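You operate a simulated robot arm through the tools that you are given. There is no shell and no other tool.

The job below is to be done with a simulated robot arm. You get a single attempt, and the scene is never put back.

TASK
Lay up cloth and foam core on the lay-up plate and clamp them.
Fine: cloth on the patch, wet through with the fluffy roller from the black tray, core on top, batten along its clamp-side edge, yellow clamp down on it; roller back; fingers clear of the clamp foot. Set down upright: green-handled fluffy roller.

Only the result counts: the job must be done as asked and must still hold three seconds after the hand-in. Knocking over, shifting, dropping, spilling or breaking anything else fails it. Flat cloth is picked up by pressing the open fingertips on it (5 to 10 N) and closing them slowly along it; thin cloth reads only 2 to 8 mm in the jaws.

THE ROBOT
A 7-joint arm with a two-finger parallel gripper on a trunk, on a base that drives. Base frame: it is fixed to the floor where the robot stands at the start and does not move with it; the origin is under the middle of the robot, x ahead of it, y to its left, z up. Units: m, degrees, N and s.
With the tool pointing down near the work surface it reaches from about 0.26 to 0.6 m from the robot's upright axis, wherever it stands. Its first joint turns from -166.0 to 166.0 degrees. Places, roughly: black roller tray (22x16x5 cm) [-3, 0.3, 0.8]; foam core [-2.5, 0.25, 0.75]; glass cloth ply [-2.75, 0.25, 0.75]; green-handled fluffy roller [-2.75, 0, 0.75]; marked area of the lay-up plate [-3.7, 0.5, 0.8]; short batten [-3, 0.5, 0.75]; yellow plate clamp lever [-3.7, 0.4, 0.9]. Payload 3.4 kg.
Tool frame: the origin (TCP) lies between the finger pads and is the grasp point; the fingertips stand 0.03 m ahead of it; z points along the fingers, y is the line along which they close. The gripper opens to 0.094 m. The fingers are 0.028 m wide and 0.01 m thick; the gripper's body (0.05 by 0.096 m) begins 0.055 m behind the TCP.
Orientation is that of the tool frame in the base frame, as a unit quaternion [w, x, y, z]. With the fingers straight down and closing along the base's y, the tool's x points along the base's -x, its y along +y and its z along -z.

THE INTERFACE
- The arm moves only by the tool servo_tool. Its argument "increments" is a list of rows, each a list of 6 numbers: the shift along the base's x, y, z in cm, then the turn, a rotation vector about the base's x, y, z in degrees. In form: [[tx, ty, tz, rx, ry, rz], ...]. A call has 1 to 20 rows; each row is the pose to reach, as a shift and turn from the pose commanded when the call began. "grip" is the opening, from 0 (shut) to 1 (fully open), set as the call begins (left out, the last holds). Rows are played at 5 a second. More than 0.05 m and 8.6 degrees between two rows, or a gripper value outside its range, and nothing of the call is played. A pose out of reach is approached as far as the arm can. The call stops where the force on the tool passes 40 N (or 10 N more than at its start, if that is more) or the arm is blocked; 0.2 s more then pass. Each finger travels about 0.072 m/s and halts on what it meets, pressing with about 39 N; the grip force reading is that of the motor and also rises with nothing between the fingers. The clock runs only during rows and for 0.2 s after the last one: add rows that repeat a pose to give the fingers time. The reply holds the time, the measured pose of the TCP, the force on the tool along the base axes, the opening and the grip force, in the units named above and with some noise, with the torque about the TCP (base axes, N m) and any sound that the robot's microphone picked up.
- Cameras (640 x 400 px; columns grow to the right, rows downward): "scene" is now at [0.0271, 0.1258, 1.5228]; the picture's right is [-0.27, -0.96, 0.00], its down [-0.65, 0.18, -0.74] and it looks along [0.71, -0.20, -0.68] (base axes); focal length 272 px, centre (320, 200). "wrist" rides on the gripper at [0.076, 0.014, -0.102] in the tool frame; the picture's right is [-0.18, 0.98, 0.00], its down [-0.75, -0.14, -0.64] and it looks along [-0.63, -0.12, 0.77] (tool axes); focal length 243 px, centre (320, 200). There is no depth. A picture from a camera that has moved, and an enlarged one, comes with that camera's place and axes in the base frame and with its lens. The place of the scene camera against the robot may be out by one fixed shift of up to 0.018 m in any direction.
- snapshot(camera): a new picture of that camera. No time passes.
- raise_lower(by): slides the trunk up (or, below 0, down) by that many m; the arm and the scene camera ride with it, the base frame stays. It gives what a move gives, with no picture.
- steer(legs): drives the robot by 1 to 6 legs, each [ahead, left, turn to the left] in m, m and degrees, along the robot's own axes; the way and the turn of a leg run together, so that a leg with both is an arc; at most 1.5 m and 180 degrees a leg. The arm and the cameras ride along, it lands a little off, and it stops where it bumps. It gives what a move gives.
- head_to(pan, tilt): turns the head with the scene camera to pan (to the left, within 155 degrees either way) and tilt (down, from -29 to 69), counted from straight ahead of the robot. It gives what a move gives.
- enlarge(camera, box): a new picture of the part [left, top, right, bottom] of that camera's present view, enlarged. No time passes.
- sign_off(): hands the job in; it is judged then, once.

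Places have to be worked out from the pictures, the camera data and where the tool is seen. Open the gripper and draw the arm clear of the work before you hand the job in, unless the task says otherwise.

The tools are called after "Emit:" by a JSON object that holds its "api" and its "payload". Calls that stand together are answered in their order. servo_tool: Moves the arm, as the interface text tells. Its arguments: {"type":"object","properties":{"increments":{"type":"array","items":{"type":"array","items":{"type":"number"}}},"grip":{"type":"number"}},"required":["increments"]} The other tools are called the same way: raise_lower (by) slides the trunk up or down; steer (legs) drives the base; head_to (pan, tilt) turns the head that bears the scene camera; snapshot (camera) takes a picture; enlarge (camera, box) takes an enlarged picture of a part of a camera's view; sign_off () hands the job in.

At the start:

```text
t: 0.0
eef_pos: [0.3256, -0.0735, 1.0123]
ee_rot: [0.0, 0.001, 1.0, -0.001]
wrist_force: [0.1, -0.5, -0.4]
ft_torque: [-0.01, -0.01, 0.03]
finger_gap: 0.0937
grasp_force: 0.1
trunk travel left (down, up): [-0.175, 0.211]
robot x, y, heading: [0.0026, -0.0001, -0.1]
head pan, tilt: [-15.7, 42.6]
```

scene: 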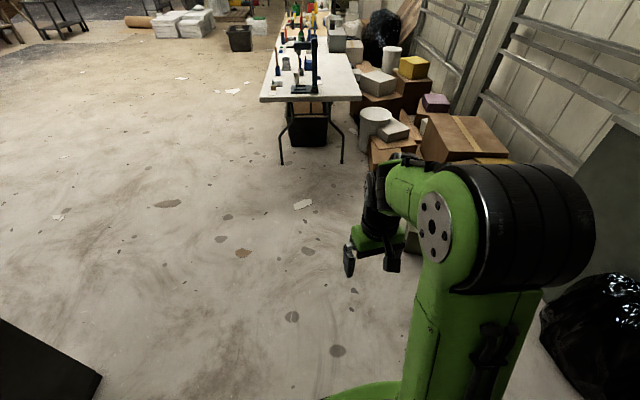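
wrist: 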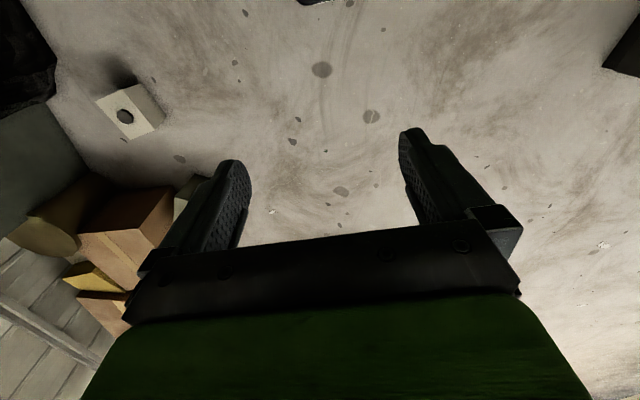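

The start pictures only show the area ahead, and the work lies behind the robot. I'll turn the head to look behind it before driving.

Emit:
{"api": "head_to", "payload": {"pan": 155, "tilt": 20}}

Emit:
{"api": "snapshot", "payload": {"camera": "scene"}}

Emit:
{"api": "head_to", "payload": {"pan": -155, "tilt": 20}}

Emit:
{"api": "snapshot", "payload": {"camera": "scene"}}

```text
t: 2.6
eef_pos: [0.3264, -0.0738, 1.0117]
ee_rot: [0.0, 0.0, 1.0, -0.001]
wrist_force: [0.0, -0.8, 0.1]
ft_torque: [0.01, 0.0, -0.01]
finger_gap: 0.0941
grasp_force: 0.1
trunk travel left (down, up): [-0.175, 0.211]
robot x, y, heading: [0.0003, -0.0014, -0.0]
head pan, tilt: [154.7, 20.0]
```

```text
taken
camera scene: at [-0.1372, 0.1881, 1.5581], right [0.43, 0.9, 0.0], down [0.31, -0.15, -0.94], along [-0.85, 0.4, -0.34], focal length 272 px, centre (320, 200)
```

scene: 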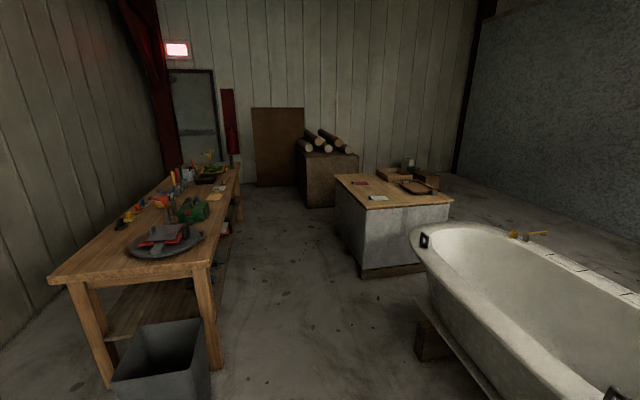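

```text
t: 6.8
eef_pos: [0.324, -0.0727, 1.0119]
ee_rot: [0.0, 0.0, 1.0, 0.0]
wrist_force: [0.1, -0.3, -0.2]
ft_torque: [-0.01, -0.01, -0.01]
finger_gap: 0.0939
grasp_force: 0.1
trunk travel left (down, up): [-0.175, 0.211]
robot x, y, heading: [0.0021, -0.0006, -0.1]
head pan, tilt: [-154.7, 20.0]
```

```text
taken
camera scene: at [-0.1372, 0.1084, 1.5581], right [-0.43, 0.9, 0.0], down [0.31, 0.15, -0.94], along [-0.85, -0.4, -0.34], focal length 272 px, centre (320, 200)
```

scene: 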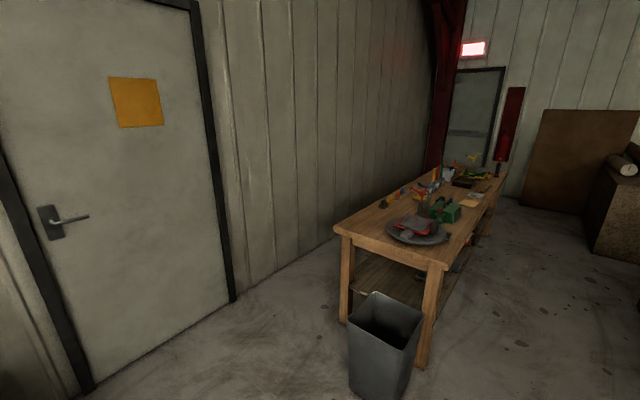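

The workbench runs away behind the robot, on its right as seen looking back, with its near edge from about (-1.5, 0.19) to (-3.7, 0.7). A tub and a cabinet stand across the aisle. I'll check the left side and the base footprint before driving.

Emit:
{"api": "head_to", "payload": {"pan": 100, "tilt": 40}}

Emit:
{"api": "snapshot", "payload": {"camera": "scene"}}

Emit:
{"api": "head_to", "payload": {"pan": 20, "tilt": 69}}

Emit:
{"api": "snapshot", "payload": {"camera": "scene"}}

```text
t: 10.3
eef_pos: [0.3248, -0.0743, 1.0119]
ee_rot: [0.0, -0.001, 1.0, 0.0]
wrist_force: [0.8, 1.1, -0.2]
ft_torque: [0.03, -0.02, 0.01]
finger_gap: 0.0942
grasp_force: 0.1
trunk travel left (down, up): [-0.175, 0.211]
robot x, y, heading: [-0.0018, -0.0003, 0.1]
head pan, tilt: [100.0, 40.0]
```

```text
taken
camera scene: at [-0.0677, 0.232, 1.5267], right [0.98, 0.17, 0.0], down [0.11, -0.63, -0.77], along [-0.13, 0.75, -0.64], focal length 272 px, centre (320, 200)
```

scene: 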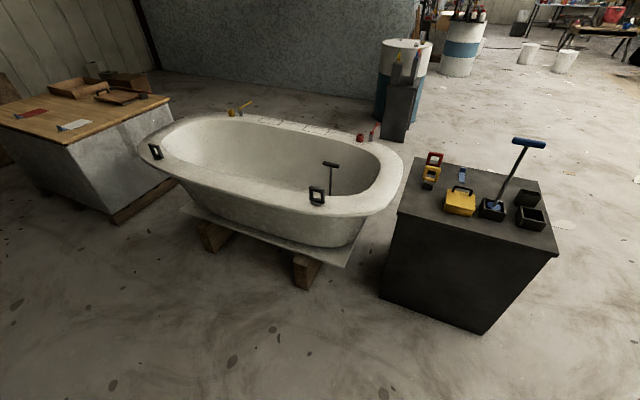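

```text
t: 11.9
eef_pos: [0.3261, -0.0731, 1.0124]
ee_rot: [-0.001, 0.0, 1.0, 0.0]
wrist_force: [0.1, 0.3, 0.1]
ft_torque: [0.01, 0.02, -0.02]
finger_gap: 0.0942
grasp_force: 0.0
trunk travel left (down, up): [-0.175, 0.211]
robot x, y, heading: [0.0011, 0.002, 0.1]
head pan, tilt: [20.0, 68.8]
```

```text
taken
camera scene: at [-0.0004, 0.1674, 1.4906], right [0.34, -0.94, 0.0], down [-0.88, -0.32, -0.36], along [0.34, 0.12, -0.93], focal length 272 px, centre (320, 200)
```

scene: 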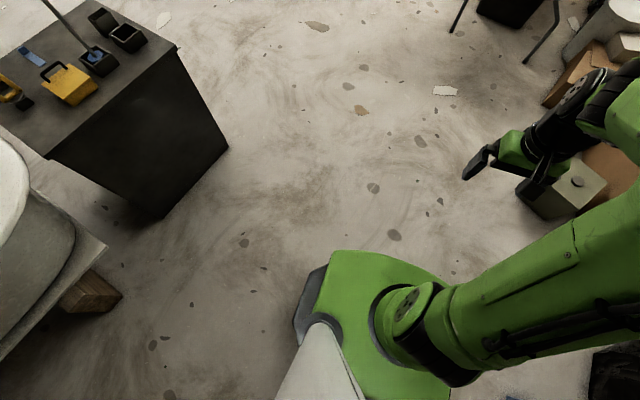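

The aisle is about 1.1 m wide and clear. I'll drive back into it and turn to face the bench, keeping about 0.5 m off its edge so I can look first.

Emit:
{"api": "steer", "payload": {"legs": [[-1.3, 0.75, 0], [-1.4, 0.25, 0], [0, 0, -103]]}}

Emit:
{"api": "head_to", "payload": {"pan": 0, "tilt": 45}}

Emit:
{"api": "snapshot", "payload": {"camera": "scene"}}

Emit:
{"api": "head_to", "payload": {"pan": -45, "tilt": 40}}

Emit:
{"api": "snapshot", "payload": {"camera": "scene"}}

```text
refused: leg 1 is longer than a leg can be; nothing moved
```

```text
t: 12.8
eef_pos: [0.3247, -0.0741, 1.0112]
ee_rot: [0.0, 0.0, 1.0, 0.0]
wrist_force: [0.1, -0.1, 0.6]
ft_torque: [0.0, -0.01, 0.01]
finger_gap: 0.0941
grasp_force: 0.0
trunk travel left (down, up): [-0.175, 0.211]
robot x, y, heading: [0.0019, 0.0004, 0.1]
head pan, tilt: [0.0, 45.0]
```

```text
taken
camera scene: at [0.0283, 0.1483, 1.5194], right [0.0, -1.0, 0.0], down [-0.71, 0.0, -0.71], along [0.71, 0.0, -0.71], focal length 272 px, centre (320, 200)
```

scene: 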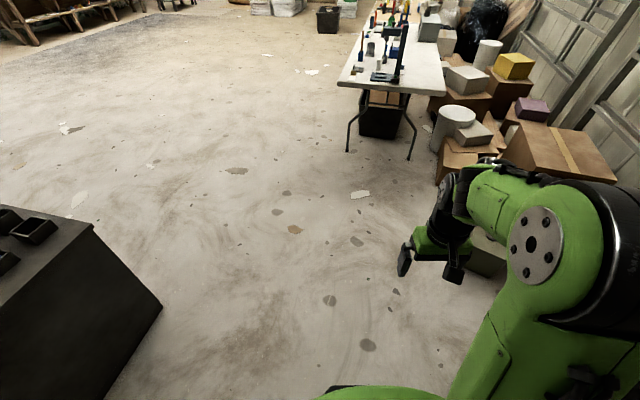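

```text
t: 13.9
eef_pos: [0.3256, -0.074, 1.0124]
ee_rot: [-0.001, 0.0, 1.0, 0.0]
wrist_force: [-0.1, -0.2, 0.0]
ft_torque: [0.01, 0.02, 0.03]
finger_gap: 0.0942
grasp_force: 0.0
trunk travel left (down, up): [-0.175, 0.211]
robot x, y, heading: [-0.0021, 0.0015, -0.2]
head pan, tilt: [-45.0, 40.0]
```

```text
taken
camera scene: at [0.0072, 0.0882, 1.5267], right [-0.71, -0.71, 0.0], down [-0.46, 0.45, -0.77], along [0.54, -0.54, -0.64], focal length 272 px, centre (320, 200)
```

scene: 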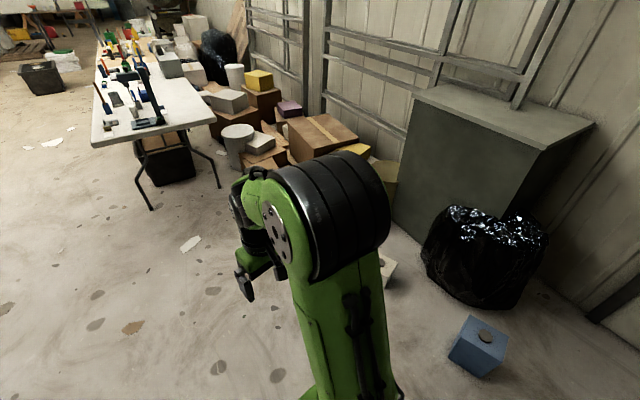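

The first leg was just over 1.5 m long and was refused, so nothing moved. I'll split it up and drive the same route.

Emit:
{"api": "steer", "payload": {"legs": [[-0.65, 0.38, 0], [-0.65, 0.38, 0], [-1.4, 0.25, 0], [0, 0, -103]]}}

Emit:
{"api": "head_to", "payload": {"pan": 0, "tilt": 45}}

Emit:
{"api": "snapshot", "payload": {"camera": "scene"}}

Emit:
{"api": "head_to", "payload": {"pan": -45, "tilt": 40}}

Emit:
{"api": "snapshot", "payload": {"camera": "scene"}}

```text
t: 32.7
eef_pos: [-2.8521, 0.7032, 1.0119]
ee_rot: [0.0, 0.788, 0.615, 0.0]
wrist_force: [0.3, -0.1, -0.5]
ft_torque: [-0.02, -0.02, 0.01]
finger_gap: 0.0941
grasp_force: 0.0
trunk travel left (down, up): [-0.175, 0.211]
robot x, y, heading: [-2.7014, 1.0054, -104.0]
head pan, tilt: [-45.0, 40.0]
```

```text
t: 33.8
eef_pos: [-2.8517, 0.7029, 1.012]
ee_rot: [-0.001, 0.788, 0.615, 0.0]
wrist_force: [0.3, 0.6, -0.5]
ft_torque: [0.02, 0.0, -0.02]
finger_gap: 0.094
grasp_force: 0.0
trunk travel left (down, up): [-0.175, 0.211]
robot x, y, heading: [-2.6994, 0.9999, -103.8]
head pan, tilt: [0.0, 45.0]
```

```text
taken
camera scene: at [-2.5524, 0.9391, 1.5195], right [-0.97, 0.24, 0.0], down [0.17, 0.69, -0.71], along [-0.17, -0.69, -0.71], focal length 272 px, centre (320, 200)
```

scene: 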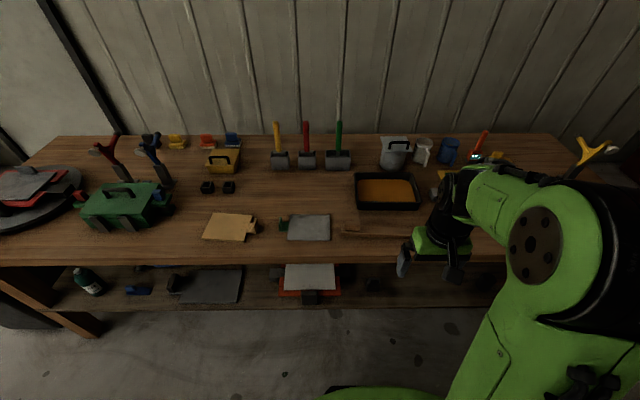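

```text
t: 34.9
eef_pos: [-2.8521, 0.7026, 1.0115]
ee_rot: [0.0, 0.788, 0.615, 0.0]
wrist_force: [0.2, 0.1, 0.2]
ft_torque: [-0.01, 0.0, 0.0]
finger_gap: 0.0939
grasp_force: 0.2
trunk travel left (down, up): [-0.175, 0.211]
robot x, y, heading: [-2.7042, 1.0002, -104.2]
head pan, tilt: [-45.0, 40.0]
```

```text
taken
camera scene: at [-2.6055, 0.9742, 1.5267], right [-0.51, 0.86, 0.0], down [0.55, 0.33, -0.77], along [-0.66, -0.39, -0.64], focal length 272 px, centre (320, 200)
```

scene: 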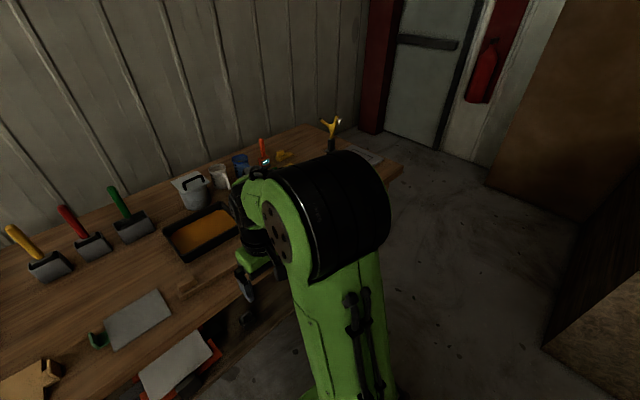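

I'm facing the bench now. I can see the yellow-tan foam core, the grey cloth, the batten, the tray with resin and three upright rollers. I'll look closer from the front-facing view.

Emit:
{"api": "head_to", "payload": {"pan": 0, "tilt": 45}}

Emit:
{"api": "enlarge", "payload": {"camera": "scene", "box": [180, 110, 440, 270]}}

Emit:
{"api": "enlarge", "payload": {"camera": "scene", "box": [200, 190, 350, 260]}}

Emit:
{"api": "enlarge", "payload": {"camera": "scene", "box": [320, 120, 440, 250]}}

```text
t: 36.0
eef_pos: [-2.8508, 0.7041, 1.0125]
ee_rot: [0.0, 0.788, 0.615, 0.0]
wrist_force: [-1.0, 0.1, 0.0]
ft_torque: [-0.02, 0.02, -0.02]
finger_gap: 0.0938
grasp_force: 0.0
trunk travel left (down, up): [-0.175, 0.211]
robot x, y, heading: [-2.6994, 0.9982, -104.1]
head pan, tilt: [0.0, 45.0]
```

```text
2.46 times, centred on (310, 190) of scene
camera zoom: at [-2.5524, 0.9391, 1.5195], right [-0.97, 0.24, 0.0], down [0.17, 0.69, -0.71], along [-0.17, -0.69, -0.71], focal length 669 px, centre (345, 225)
```

zoom: 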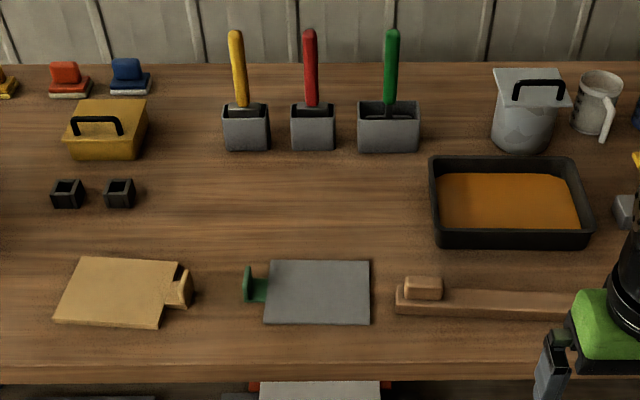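

```text
4.27 times, centred on (275, 225) of scene
camera zoom: at [-2.5524, 0.9391, 1.5195], right [-0.97, 0.24, 0.0], down [0.17, 0.69, -0.71], along [-0.17, -0.69, -0.71], focal length 1160 px, centre (512, 93)
```

zoom: 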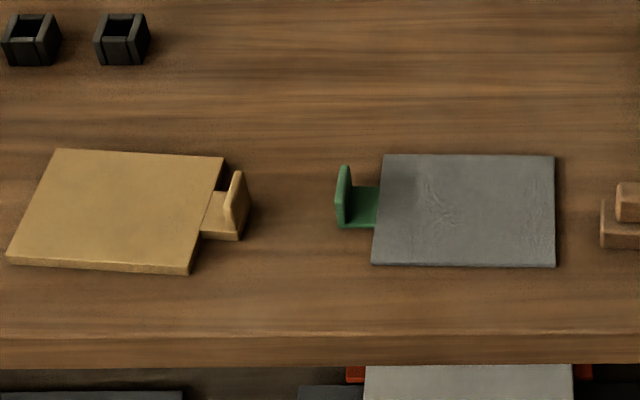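

```text
3.08 times, centred on (380, 185) of scene
camera zoom: at [-2.5524, 0.9391, 1.5195], right [-0.97, 0.24, 0.0], down [0.17, 0.69, -0.71], along [-0.17, -0.69, -0.71], focal length 837 px, centre (135, 246)
```

zoom: 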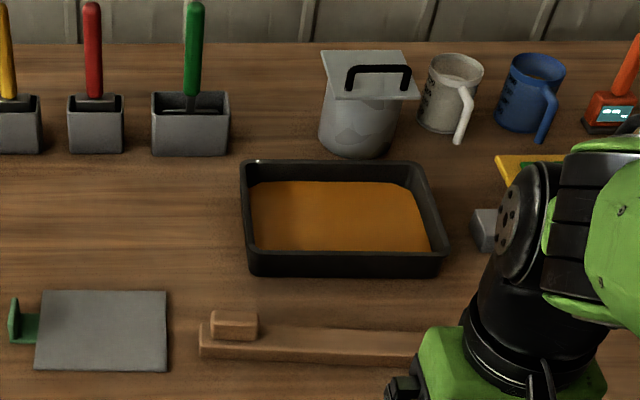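

The cloth lies at about (-2.67, 0.32) and has a green tab. The core has a tan tab, the batten a knob, and the green roller stands in a wide grey holder. I'll shift right along the bench to see the lay-up plate and the clamp.

Emit:
{"api": "steer", "payload": {"legs": [[0, -0.85, 0]]}}

Emit:
{"api": "head_to", "payload": {"pan": 0, "tilt": 45}}

Emit:
{"api": "snapshot", "payload": {"camera": "scene"}}

Emit:
{"api": "enlarge", "payload": {"camera": "scene", "box": [280, 130, 440, 250]}}

```text
t: 40.6
eef_pos: [-3.6786, 0.9106, 1.0117]
ee_rot: [-0.001, 0.788, 0.615, 0.0]
wrist_force: [0.5, -0.4, 0.1]
ft_torque: [0.01, -0.01, 0.01]
finger_gap: 0.0938
grasp_force: 0.1
trunk travel left (down, up): [-0.175, 0.211]
robot x, y, heading: [-3.5266, 1.2126, -104.2]
head pan, tilt: [0.0, 45.0]
```

```text
t: 41.2
eef_pos: [-3.6784, 0.9112, 1.0115]
ee_rot: [-0.001, 0.789, 0.615, 0.0]
wrist_force: [-0.5, -0.4, -0.9]
ft_torque: [0.01, 0.0, 0.0]
finger_gap: 0.0938
grasp_force: 0.0
trunk travel left (down, up): [-0.175, 0.211]
robot x, y, heading: [-3.5257, 1.2064, -104.3]
head pan, tilt: [0.0, 45.0]
```

```text
taken
camera scene: at [-3.3787, 1.1466, 1.5194], right [-0.97, 0.24, 0.0], down [0.17, 0.69, -0.71], along [-0.17, -0.69, -0.71], focal length 272 px, centre (320, 200)
```

scene: 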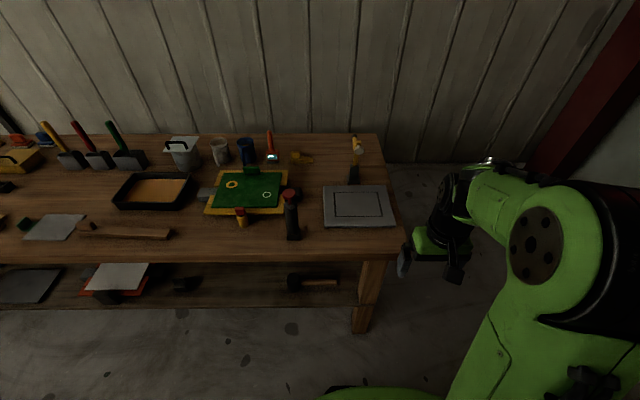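

```text
3.33 times, centred on (360, 190) of scene
camera zoom: at [-3.3787, 1.1466, 1.5194], right [-0.97, 0.24, 0.0], down [0.17, 0.69, -0.71], along [-0.17, -0.69, -0.71], focal length 906 px, centre (187, 233)
```

zoom: 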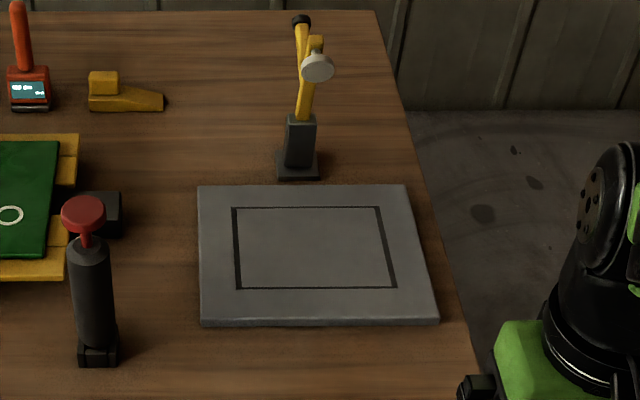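

The lay-up plate has its patch marked, and the open yellow clamp stands on its far side. I'll take a closer look at the clamp.

Emit:
{"api": "enlarge", "payload": {"camera": "scene", "box": [330, 125, 394, 165]}}

Emit:
{"api": "enlarge", "payload": {"camera": "scene", "box": [330, 125, 410, 185]}}

Emit:
{"api": "enlarge", "payload": {"camera": "scene", "box": [190, 140, 310, 250]}}

```text
10.00 times, centred on (362, 145) of scene
camera zoom: at [-3.3787, 1.1466, 1.5194], right [-0.97, 0.24, 0.0], down [0.17, 0.69, -0.71], along [-0.17, -0.69, -0.71], focal length 2719 px, centre (-100, 750)
```

zoom: 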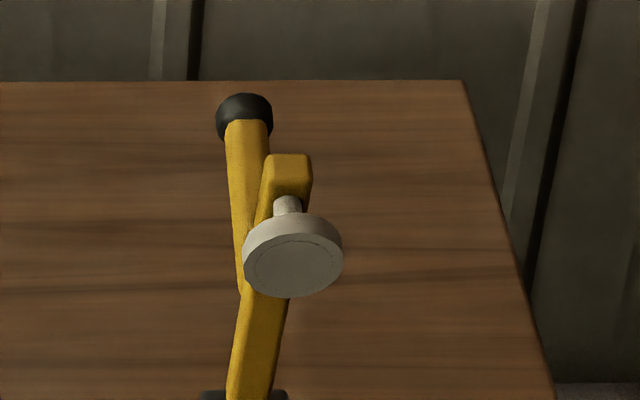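

```text
6.67 times, centred on (370, 155) of scene
camera zoom: at [-3.3787, 1.1466, 1.5194], right [-0.97, 0.24, 0.0], down [0.17, 0.69, -0.71], along [-0.17, -0.69, -0.71], focal length 1813 px, centre (-13, 500)
```

zoom: 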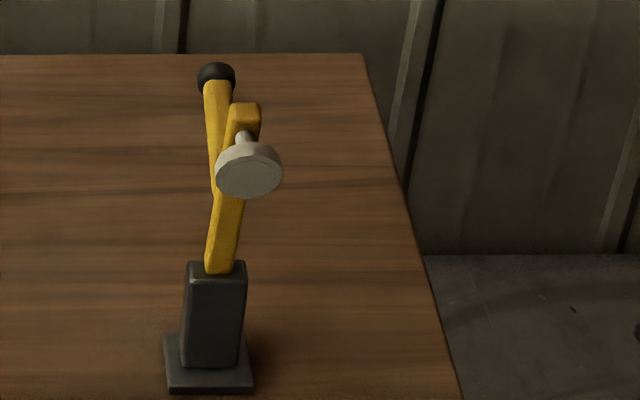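

```text
3.64 times, centred on (250, 195) of scene
camera zoom: at [-3.3787, 1.1466, 1.5194], right [-0.97, 0.24, 0.0], down [0.17, 0.69, -0.71], along [-0.17, -0.69, -0.71], focal length 989 px, centre (574, 218)
```

zoom: 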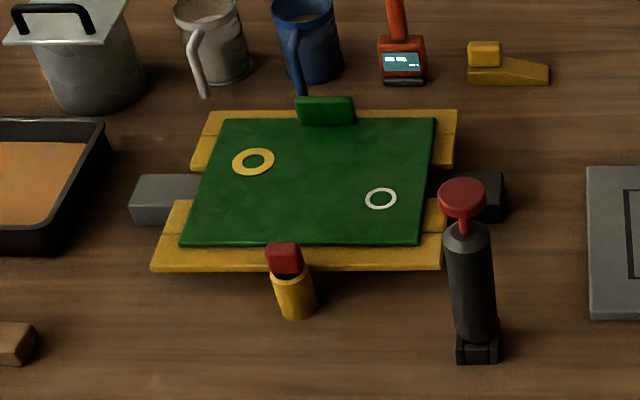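

The clamp stands at about (-3.74, 0.32) beyond the far edge of the patch, and the patch centre is near (-3.70, 0.48). Before closing in I'll look down to gauge how near the base can get to the bench.

Emit:
{"api": "head_to", "payload": {"pan": 0, "tilt": 69}}

Emit:
{"api": "snapshot", "payload": {"camera": "scene"}}

Emit:
{"api": "head_to", "payload": {"pan": 60, "tilt": 69}}

Emit:
{"api": "snapshot", "payload": {"camera": "scene"}}

Emit:
{"api": "head_to", "payload": {"pan": -90, "tilt": 40}}

Emit:
{"api": "snapshot", "payload": {"camera": "scene"}}

Emit:
{"api": "snapshot", "payload": {"camera": "wrist"}}

```text
t: 42.0
eef_pos: [-3.6784, 0.9113, 1.0123]
ee_rot: [0.0, 0.789, 0.615, 0.0]
wrist_force: [-0.2, 0.0, -0.3]
ft_torque: [0.0, 0.01, -0.02]
finger_gap: 0.0941
grasp_force: 0.1
trunk travel left (down, up): [-0.175, 0.211]
robot x, y, heading: [-3.5271, 1.2064, -104.0]
head pan, tilt: [0.0, 68.8]
```

```text
taken
camera scene: at [-3.3726, 1.1712, 1.4906], right [-0.97, 0.24, 0.0], down [0.23, 0.9, -0.36], along [-0.09, -0.35, -0.93], focal length 272 px, centre (320, 200)
```

scene: 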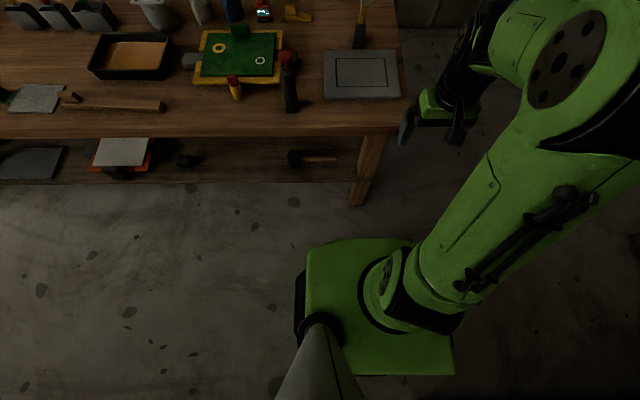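

```text
t: 43.3
eef_pos: [-3.6788, 0.911, 1.0115]
ee_rot: [-0.001, 0.789, 0.615, 0.0]
wrist_force: [-0.1, 0.0, 0.0]
ft_torque: [0.01, 0.04, 0.02]
finger_gap: 0.0942
grasp_force: 0.1
trunk travel left (down, up): [-0.175, 0.211]
robot x, y, heading: [-3.5275, 1.2096, -104.2]
head pan, tilt: [60.0, 68.8]
```

```text
taken
camera scene: at [-3.3189, 1.1866, 1.4906], right [-0.7, -0.72, 0.0], down [-0.67, 0.65, -0.36], along [0.26, -0.25, -0.93], focal length 272 px, centre (320, 200)
```

scene: 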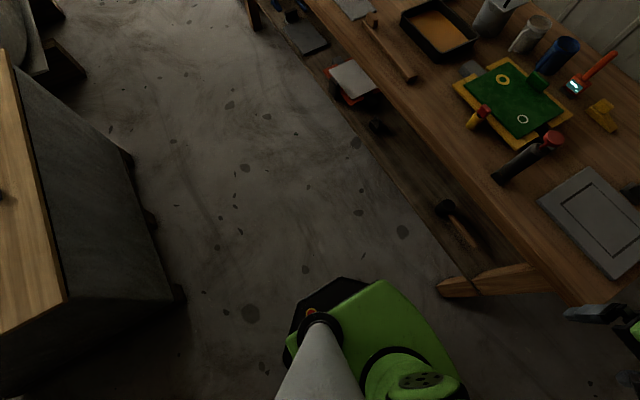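

```text
t: 45.7
eef_pos: [-3.6777, 0.9112, 1.0129]
ee_rot: [0.001, 0.789, 0.615, 0.0]
wrist_force: [0.9, 0.0, 0.7]
ft_torque: [0.01, 0.03, 0.03]
finger_gap: 0.0939
grasp_force: 0.2
trunk travel left (down, up): [-0.175, 0.211]
robot x, y, heading: [-3.5252, 1.21, -104.3]
head pan, tilt: [-90.0, 40.0]
```

```text
taken
camera scene: at [-3.4415, 1.2462, 1.5267], right [0.24, 0.97, 0.0], down [0.62, -0.16, -0.77], along [-0.74, 0.19, -0.64], focal length 272 px, centre (320, 200)
```

scene: 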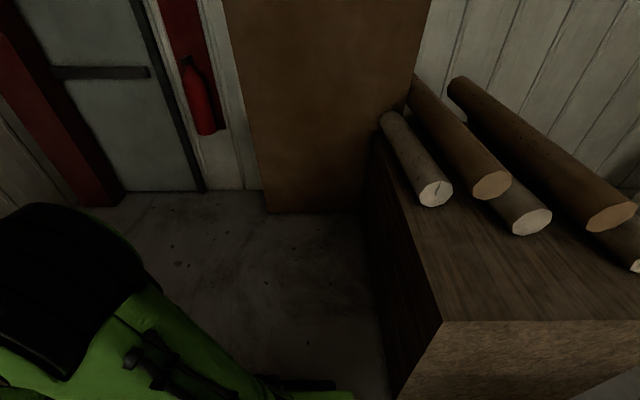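

```text
taken
camera wrist: at [-3.6452, 0.9806, 1.1148], right [0.91, -0.42, 0.0], down [-0.32, -0.7, 0.64], along [-0.27, -0.58, -0.77], focal length 243 px, centre (320, 200)
```

wrist: 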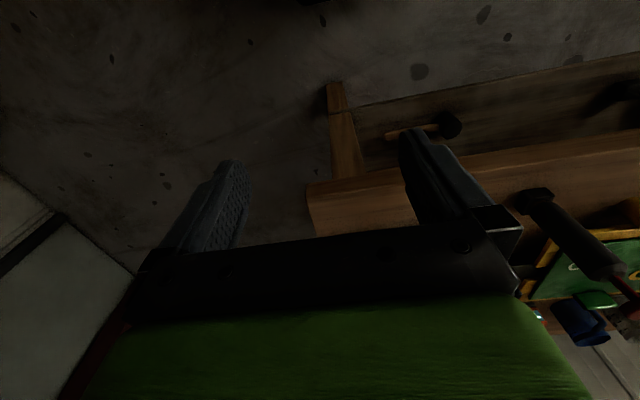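

The base looks to be about 0.26 m in radius, so the axis can stand roughly 0.33 m from the bench edge. I'll drive back in front of the cloth, move in, and look with both cameras.

Emit:
{"api": "steer", "payload": {"legs": [[0, 1.15, 0], [0.16, 0, 0]]}}

Emit:
{"api": "head_to", "payload": {"pan": -10, "tilt": 60}}

Emit:
{"api": "snapshot", "payload": {"camera": "scene"}}

Emit:
{"api": "snapshot", "payload": {"camera": "wrist"}}

```text
t: 52.6
eef_pos: [-2.5936, 0.4666, 1.0108]
ee_rot: [-0.001, 0.792, 0.61, 0.0]
wrist_force: [0.2, -0.8, 0.0]
ft_torque: [0.03, 0.01, 0.0]
finger_gap: 0.0939
grasp_force: 0.1
trunk travel left (down, up): [-0.175, 0.211]
robot x, y, heading: [-2.4423, 0.7672, -104.9]
head pan, tilt: [-90.0, 40.0]
```

```text
t: 54.2
eef_pos: [-2.5925, 0.4693, 1.012]
ee_rot: [0.0, 0.792, 0.61, 0.0]
wrist_force: [0.3, 0.1, -0.1]
ft_torque: [0.02, -0.02, -0.01]
finger_gap: 0.0939
grasp_force: 0.0
trunk travel left (down, up): [-0.175, 0.211]
robot x, y, heading: [-2.4433, 0.7639, -105.0]
head pan, tilt: [-10.0, 60.0]
```

```text
taken
camera scene: at [-2.2985, 0.7196, 1.5], right [-0.91, 0.42, 0.0], down [0.36, 0.79, -0.5], along [-0.21, -0.45, -0.87], focal length 272 px, centre (320, 200)
```

scene: 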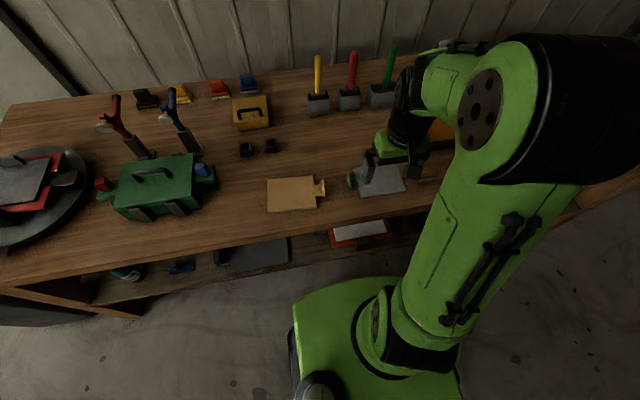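

```text
taken
camera wrist: at [-2.5596, 0.5385, 1.1148], right [0.9, -0.43, 0.0], down [-0.33, -0.69, 0.64], along [-0.27, -0.58, -0.77], focal length 243 px, centre (320, 200)
```

wrist: 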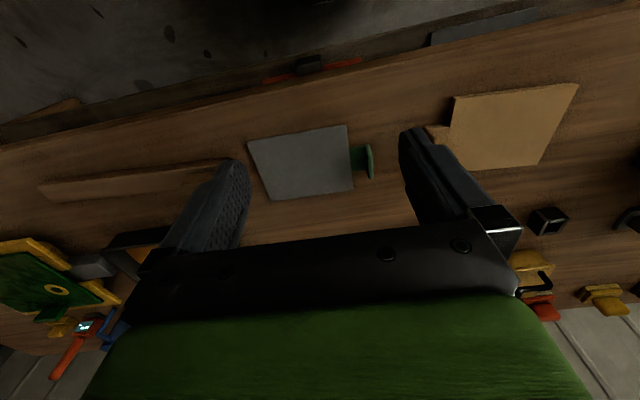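

The cloth and its tab are in the wrist view, between the fingers. I'll enlarge that part to locate the tab precisely.

Emit:
{"api": "enlarge", "payload": {"camera": "wrist", "box": [230, 100, 430, 225]}}

Emit:
{"api": "enlarge", "payload": {"camera": "scene", "box": [250, 140, 430, 250]}}

```text
3.20 times, centred on (330, 162) of wrist
camera zoom: at [-2.5596, 0.5385, 1.1148], right [0.9, -0.43, 0.0], down [-0.33, -0.69, 0.64], along [-0.27, -0.58, -0.77], focal length 776 px, centre (288, 320)
```

zoom: 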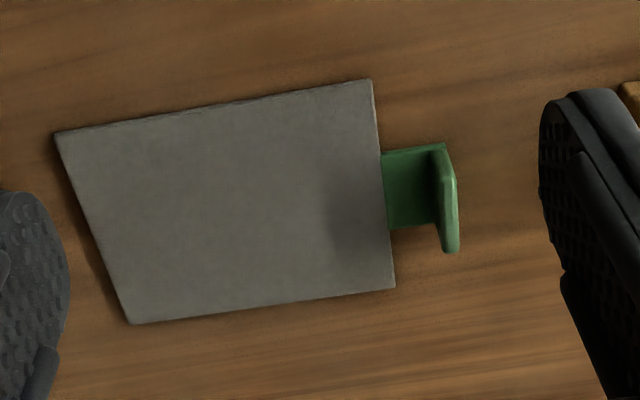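

```text
3.56 times, centred on (340, 195) of scene
camera zoom: at [-2.2985, 0.7196, 1.5], right [-0.91, 0.42, 0.0], down [0.36, 0.79, -0.5], along [-0.21, -0.45, -0.87], focal length 967 px, centre (249, 218)
```

zoom: 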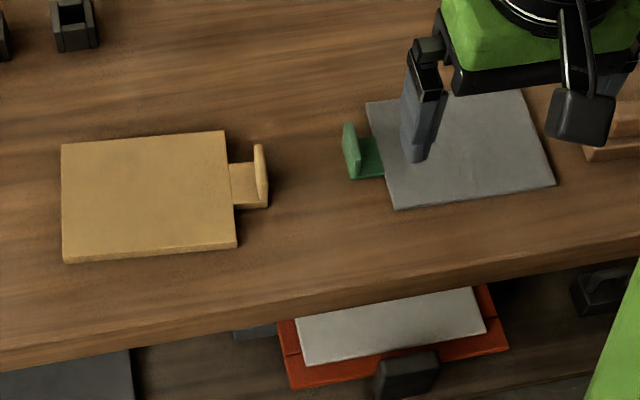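

From the wrist view the tab's upright plate sits near (-2.578, 0.318), about 3-4 cm tall. I'll move over it and stop higher up to check alignment.

Emit:
{"api": "servo_tool", "payload": {"increments": [[0.4, -4, 0, 0, 0, 0], [0.8, -8, 0, 0, 0, 0], [1.2, -12, -2, 0, 0, 0], [1.45, -15.1, -6, 0, 0, 0], [1.45, -15.1, -10, 0, 0, 0], [1.45, -15.1, -12, 0, 0, 0], [1.45, -15.1, -12, 0, 0, 0]], "grip": 1}}

Emit:
{"api": "snapshot", "payload": {"camera": "wrist"}}

Emit:
{"api": "enlarge", "payload": {"camera": "scene", "box": [280, 100, 440, 220]}}

```text
refused: row 4 steps farther than a row can; nothing moved
```

```text
taken
camera wrist: at [-2.5596, 0.5385, 1.1148], right [0.9, -0.43, 0.0], down [-0.33, -0.69, 0.64], along [-0.27, -0.58, -0.77], focal length 243 px, centre (320, 200)
```

wrist: 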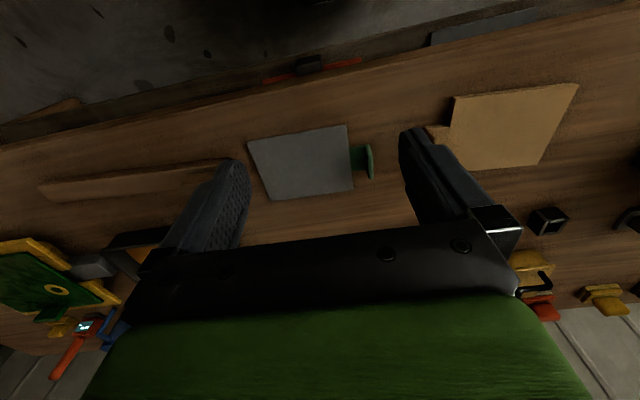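

```text
3.33 times, centred on (360, 160) of scene
camera zoom: at [-2.2985, 0.7196, 1.5], right [-0.91, 0.42, 0.0], down [0.36, 0.79, -0.5], along [-0.21, -0.45, -0.87], focal length 906 px, centre (187, 333)
```

zoom: 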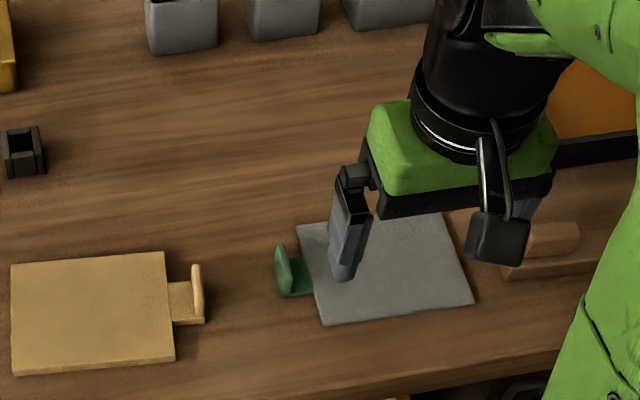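

One row stepped just over 5 cm, so the call was refused. I'll resend it with smaller steps.

Emit:
{"api": "servo_tool", "payload": {"increments": [[0.4, -4, 0, 0, 0, 0], [0.8, -8, 0, 0, 0, 0], [1.2, -12, -1, 0, 0, 0], [1.45, -15.1, -4, 0, 0, 0], [1.45, -15.1, -8, 0, 0, 0], [1.45, -15.1, -12, 0, 0, 0], [1.45, -15.1, -12, 0, 0, 0]], "grip": 1}}

Emit:
{"api": "snapshot", "payload": {"camera": "wrist"}}

Emit:
{"api": "enlarge", "payload": {"camera": "scene", "box": [280, 100, 440, 220]}}

```text
t: 55.8
eef_pos: [-2.5787, 0.3186, 0.8922]
ee_rot: [0.0, 0.792, 0.611, 0.0]
wrist_force: [0.5, 0.1, 0.3]
ft_torque: [0.04, -0.01, -0.01]
finger_gap: 0.0941
grasp_force: 0.1
trunk travel left (down, up): [-0.175, 0.211]
robot x, y, heading: [-2.4423, 0.7662, -104.5]
head pan, tilt: [-10.0, 60.0]
```

```text
taken
camera wrist: at [-2.5448, 0.3872, 0.9949], right [0.9, -0.43, 0.0], down [-0.33, -0.69, 0.64], along [-0.28, -0.58, -0.77], focal length 243 px, centre (320, 200)
```

wrist: 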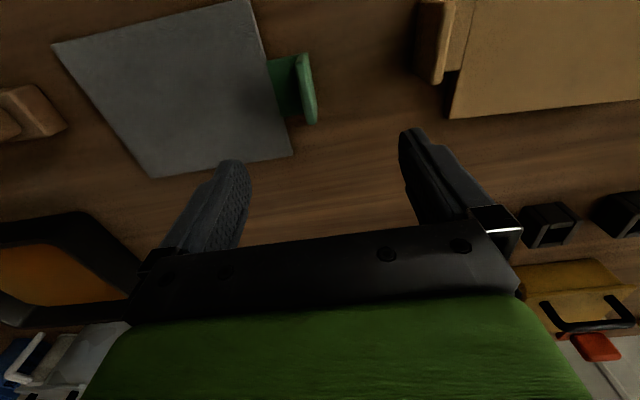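

```text
3.33 times, centred on (360, 160) of scene
camera zoom: at [-2.2983, 0.72, 1.5], right [-0.91, 0.42, 0.0], down [0.36, 0.79, -0.5], along [-0.21, -0.45, -0.87], focal length 906 px, centre (187, 333)
```

zoom: 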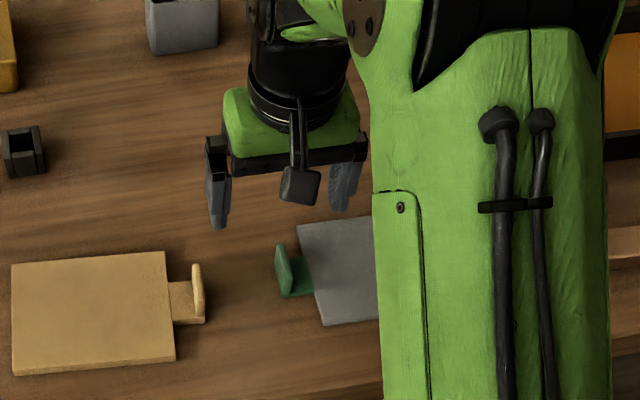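

Triangulating the cloth corner from the two wrist views puts the bench surface at about z=0.80, not 0.75. That moves the tab upright to (-2.577, 0.350), so I'll shift over it and lower partway.

Emit:
{"api": "servo_tool", "payload": {"increments": [[0.2, 3.1, 0, 0, 0, 0], [0.2, 3.1, -2, 0, 0, 0], [0.2, 3.1, -3, 0, 0, 0], [0.2, 3.1, -3, 0, 0, 0]]}}

Emit:
{"api": "snapshot", "payload": {"camera": "wrist"}}

Emit:
{"api": "enlarge", "payload": {"camera": "scene", "box": [300, 130, 400, 200]}}

```text
t: 56.8
eef_pos: [-2.5765, 0.3491, 0.8627]
ee_rot: [0.0, 0.792, 0.611, 0.001]
wrist_force: [-0.2, 0.6, 0.5]
ft_torque: [0.01, 0.02, 0.05]
finger_gap: 0.0939
grasp_force: 0.1
trunk travel left (down, up): [-0.175, 0.211]
robot x, y, heading: [-2.4372, 0.7633, -105.2]
head pan, tilt: [-10.0, 60.0]
```

```text
taken
camera wrist: at [-2.5426, 0.4183, 0.9648], right [0.9, -0.43, 0.0], down [-0.33, -0.69, 0.64], along [-0.27, -0.58, -0.77], focal length 243 px, centre (320, 200)
```

wrist: 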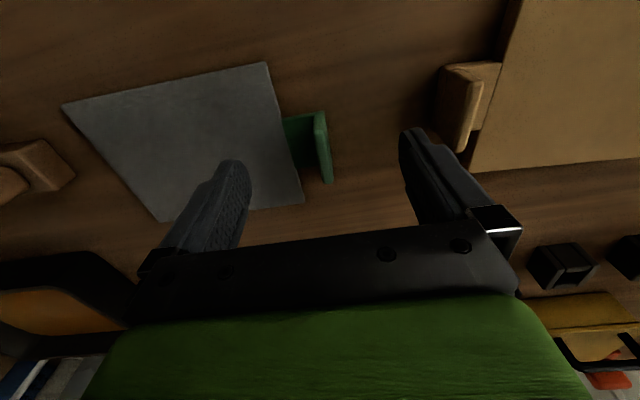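

```text
5.71 times, centred on (350, 165) of scene
camera zoom: at [-2.2985, 0.7193, 1.5], right [-0.91, 0.42, 0.0], down [0.36, 0.79, -0.5], along [-0.21, -0.45, -0.87], focal length 1554 px, centre (149, 400)
```

zoom: 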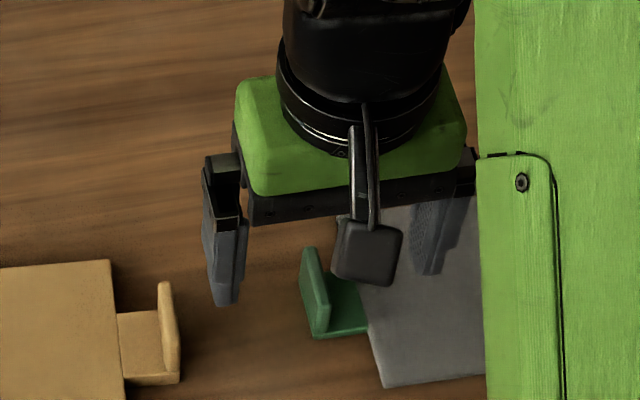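

The tab upright now projects exactly between the fingertips in the wrist view. I'll lower about 2.2 cm and close on it.

Emit:
{"api": "servo_tool", "payload": {"increments": [[0, 0, -1.2, 0, 0, 0], [0, 0, -2.2, 0, 0, 0], [0, 0, -2.2, 0, 0, 0]]}}

Emit:
{"api": "snapshot", "payload": {"camera": "wrist"}}

```text
t: 57.6
eef_pos: [-2.5764, 0.35, 0.8399]
ee_rot: [0.0, 0.791, 0.611, 0.0]
wrist_force: [0.2, -0.6, 0.4]
ft_torque: [0.01, -0.04, 0.03]
finger_gap: 0.0942
grasp_force: 0.0
trunk travel left (down, up): [-0.175, 0.211]
robot x, y, heading: [-2.4399, 0.7673, -104.8]
head pan, tilt: [-10.0, 60.0]
```

```text
taken
camera wrist: at [-2.5426, 0.4183, 0.9429], right [0.9, -0.43, 0.0], down [-0.33, -0.69, 0.64], along [-0.28, -0.58, -0.77], focal length 243 px, centre (320, 200)
```

wrist: 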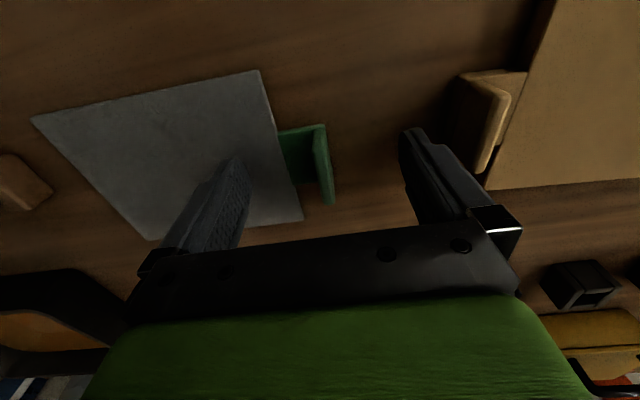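

The fingertips are at about z=0.81, just above the cloth. I'll close partway first and check that the finger isn't dragging the cloth.

Emit:
{"api": "servo_tool", "payload": {"increments": [[0, 0, 0, 0, 0, 0], [0, 0, 0, 0, 0, 0], [0, 0, 0, 0, 0, 0]], "grip": 0.35}}

Emit:
{"api": "snapshot", "payload": {"camera": "wrist"}}

```text
t: 58.4
eef_pos: [-2.5762, 0.3482, 0.8403]
ee_rot: [-0.001, 0.792, 0.61, 0.001]
wrist_force: [0.0, 0.1, 0.3]
ft_torque: [0.04, 0.01, 0.01]
finger_gap: 0.0329
grasp_force: 0.0
trunk travel left (down, up): [-0.175, 0.211]
robot x, y, heading: [-2.4428, 0.7682, -104.9]
head pan, tilt: [-10.0, 60.0]
```

```text
taken
camera wrist: at [-2.5426, 0.4183, 0.9431], right [0.9, -0.43, 0.0], down [-0.33, -0.69, 0.64], along [-0.27, -0.58, -0.77], focal length 243 px, centre (320, 200)
```

wrist: 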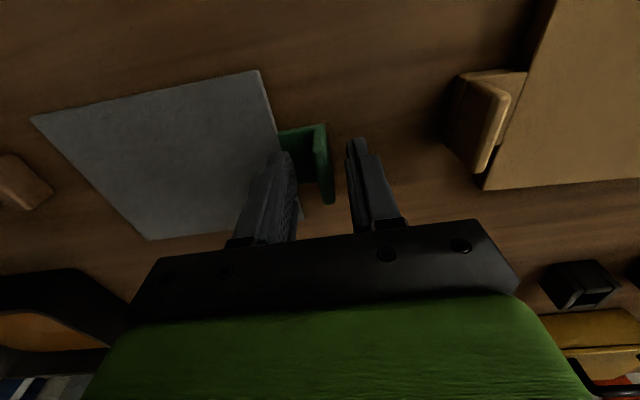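

The upright is between the fingers and the cloth hasn't moved. Now I'll close fully.

Emit:
{"api": "servo_tool", "payload": {"increments": [[0, 0, 0, 0, 0, 0], [0, 0, 0, 0, 0, 0], [0, 0, 0, 0, 0, 0], [0, 0, 0, 0, 0, 0]], "grip": 0}}

Emit:
{"api": "snapshot", "payload": {"camera": "wrist"}}

```text
t: 59.4
eef_pos: [-2.5764, 0.3486, 0.8404]
ee_rot: [0.0, 0.791, 0.611, 0.0]
wrist_force: [0.3, 0.4, 0.1]
ft_torque: [-0.02, 0.0, 0.03]
finger_gap: 0.0063
grasp_force: 38.8
trunk travel left (down, up): [-0.175, 0.211]
robot x, y, heading: [-2.4401, 0.7671, -104.9]
head pan, tilt: [-10.0, 60.0]
```

```text
taken
camera wrist: at [-2.5426, 0.4183, 0.9431], right [0.9, -0.43, 0.0], down [-0.33, -0.69, 0.64], along [-0.27, -0.58, -0.77], focal length 243 px, centre (320, 200)
```

wrist: 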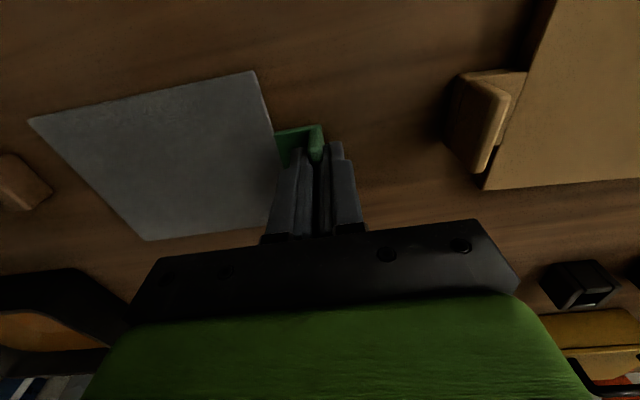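

It's gripped at 6.3 mm. I'll lift a little and check how the cloth hangs.

Emit:
{"api": "servo_tool", "payload": {"increments": [[0, 0, 1, 0, 0, 0], [0, 0, 2.5, 0, 0, 0], [0, 0, 4, 0, 0, 0], [0, 0, 4, 0, 0, 0]]}}

Emit:
{"api": "snapshot", "payload": {"camera": "wrist"}}

Emit:
{"api": "snapshot", "payload": {"camera": "scene"}}

```text
t: 60.4
eef_pos: [-2.5775, 0.3496, 0.8786]
ee_rot: [0.0, 0.792, 0.611, 0.001]
wrist_force: [-0.5, -0.6, 0.5]
ft_torque: [-0.03, -0.04, 0.01]
finger_gap: 0.0067
grasp_force: 38.9
trunk travel left (down, up): [-0.175, 0.211]
robot x, y, heading: [-2.4418, 0.7658, -104.8]
head pan, tilt: [-10.0, 60.0]
```

```text
taken
camera wrist: at [-2.5427, 0.4181, 0.9827], right [0.9, -0.43, 0.0], down [-0.33, -0.69, 0.64], along [-0.28, -0.58, -0.77], focal length 243 px, centre (320, 200)
```

wrist: 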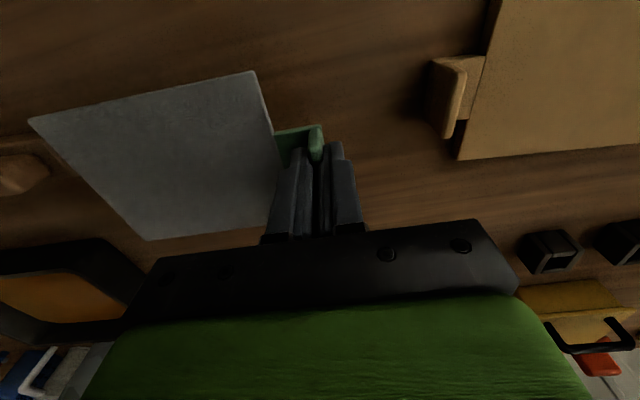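

```text
taken
camera scene: at [-2.2985, 0.7194, 1.5], right [-0.91, 0.42, 0.0], down [0.36, 0.79, -0.5], along [-0.21, -0.45, -0.87], focal length 272 px, centre (320, 200)
```

scene: 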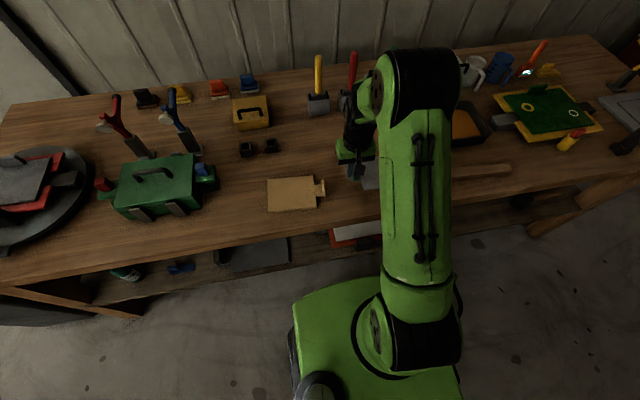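

The cloth lifts like a stiff sheet (0.142 x 0.109 m), with its centre 9.4 cm to the right of the tool. I'll raise it well clear of everything on the bench, then drive along to the plate.

Emit:
{"api": "servo_tool", "payload": {"increments": [[0, 0, 4, 0, 0, 0], [0, 0, 8, 0, 0, 0], [0, 0, 12, 0, 0, 0], [0, 0, 16, 0, 0, 0], [0, 0, 20, 0, 0, 0], [0, 0, 22, 0, 0, 0]]}}

Emit:
{"api": "steer", "payload": {"legs": [[0.01, -1.139, 0.7]]}}

Emit:
{"api": "head_to", "payload": {"pan": -5, "tilt": 55}}

Emit:
{"api": "snapshot", "payload": {"camera": "scene"}}

Emit:
{"api": "snapshot", "payload": {"camera": "wrist"}}

```text
t: 61.8
eef_pos: [-2.577, 0.349, 1.0999]
ee_rot: [0.0, 0.792, 0.61, 0.0]
wrist_force: [0.2, -0.7, -0.7]
ft_torque: [0.01, -0.02, 0.03]
finger_gap: 0.0068
grasp_force: 38.7
trunk travel left (down, up): [-0.175, 0.211]
robot x, y, heading: [-2.4413, 0.763, -104.6]
head pan, tilt: [-10.0, 60.0]
```

```text
t: 67.6
eef_pos: [-3.6792, 0.6232, 1.0996]
ee_rot: [0.0, 0.789, 0.614, 0.0]
wrist_force: [-0.4, -0.7, -0.7]
ft_torque: [-0.02, -0.02, 0.04]
finger_gap: 0.0069
grasp_force: 38.7
trunk travel left (down, up): [-0.175, 0.211]
robot x, y, heading: [-3.5417, 1.0397, -104.4]
head pan, tilt: [-10.0, 60.0]
```

```text
t: 68.2
eef_pos: [-3.6781, 0.6233, 1.0993]
ee_rot: [0.0, 0.79, 0.613, 0.0]
wrist_force: [0.0, -0.5, -0.5]
ft_torque: [-0.04, -0.03, -0.02]
finger_gap: 0.0066
grasp_force: 38.7
trunk travel left (down, up): [-0.175, 0.211]
robot x, y, heading: [-3.5448, 1.0425, -104.3]
head pan, tilt: [-5.0, 55.0]
```

```text
taken
camera scene: at [-3.3987, 0.9887, 1.506], right [-0.94, 0.33, 0.0], down [0.27, 0.77, -0.57], along [-0.19, -0.54, -0.82], focal length 272 px, centre (320, 200)
```

scene: 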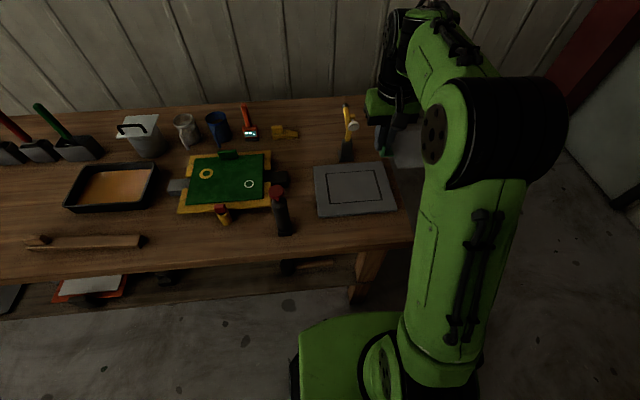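

```text
taken
camera wrist: at [-3.6447, 0.6934, 1.2028], right [0.91, -0.42, 0.0], down [-0.32, -0.7, 0.64], along [-0.27, -0.58, -0.77], focal length 243 px, centre (320, 200)
```

wrist: 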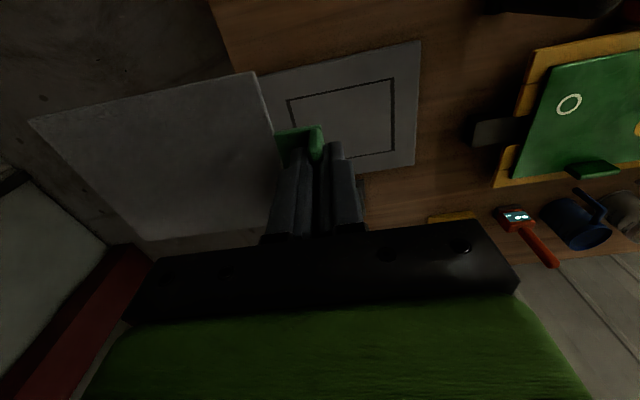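

I'll enlarge the patch in both views to fix its location before placing the cloth.

Emit:
{"api": "enlarge", "payload": {"camera": "wrist", "box": [260, 30, 430, 180]}}

Emit:
{"api": "enlarge", "payload": {"camera": "scene", "box": [300, 130, 412, 230]}}

```text
2.67 times, centred on (345, 105) of wrist
camera zoom: at [-3.6447, 0.6934, 1.2028], right [0.91, -0.42, 0.0], down [-0.32, -0.7, 0.64], along [-0.27, -0.58, -0.77], focal length 647 px, centre (253, 453)
```

zoom: 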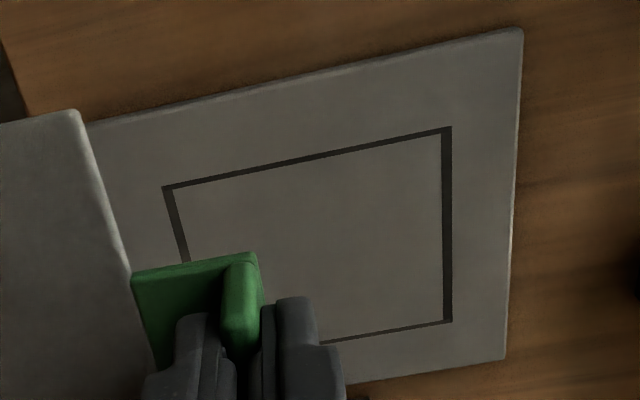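

```text
4.00 times, centred on (356, 180) of scene
camera zoom: at [-3.3987, 0.9887, 1.506], right [-0.94, 0.33, 0.0], down [0.27, 0.77, -0.57], along [-0.19, -0.54, -0.82], focal length 1088 px, centre (176, 280)
```

zoom: 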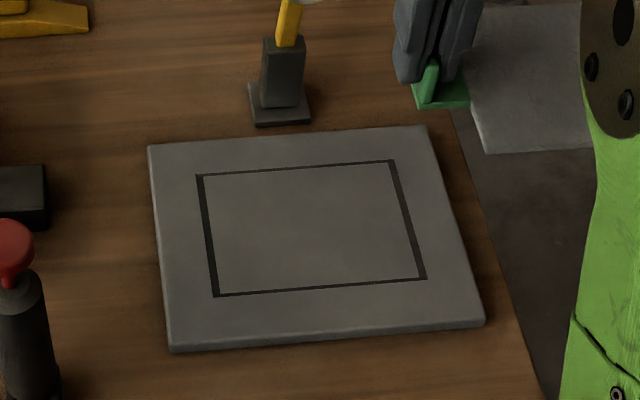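

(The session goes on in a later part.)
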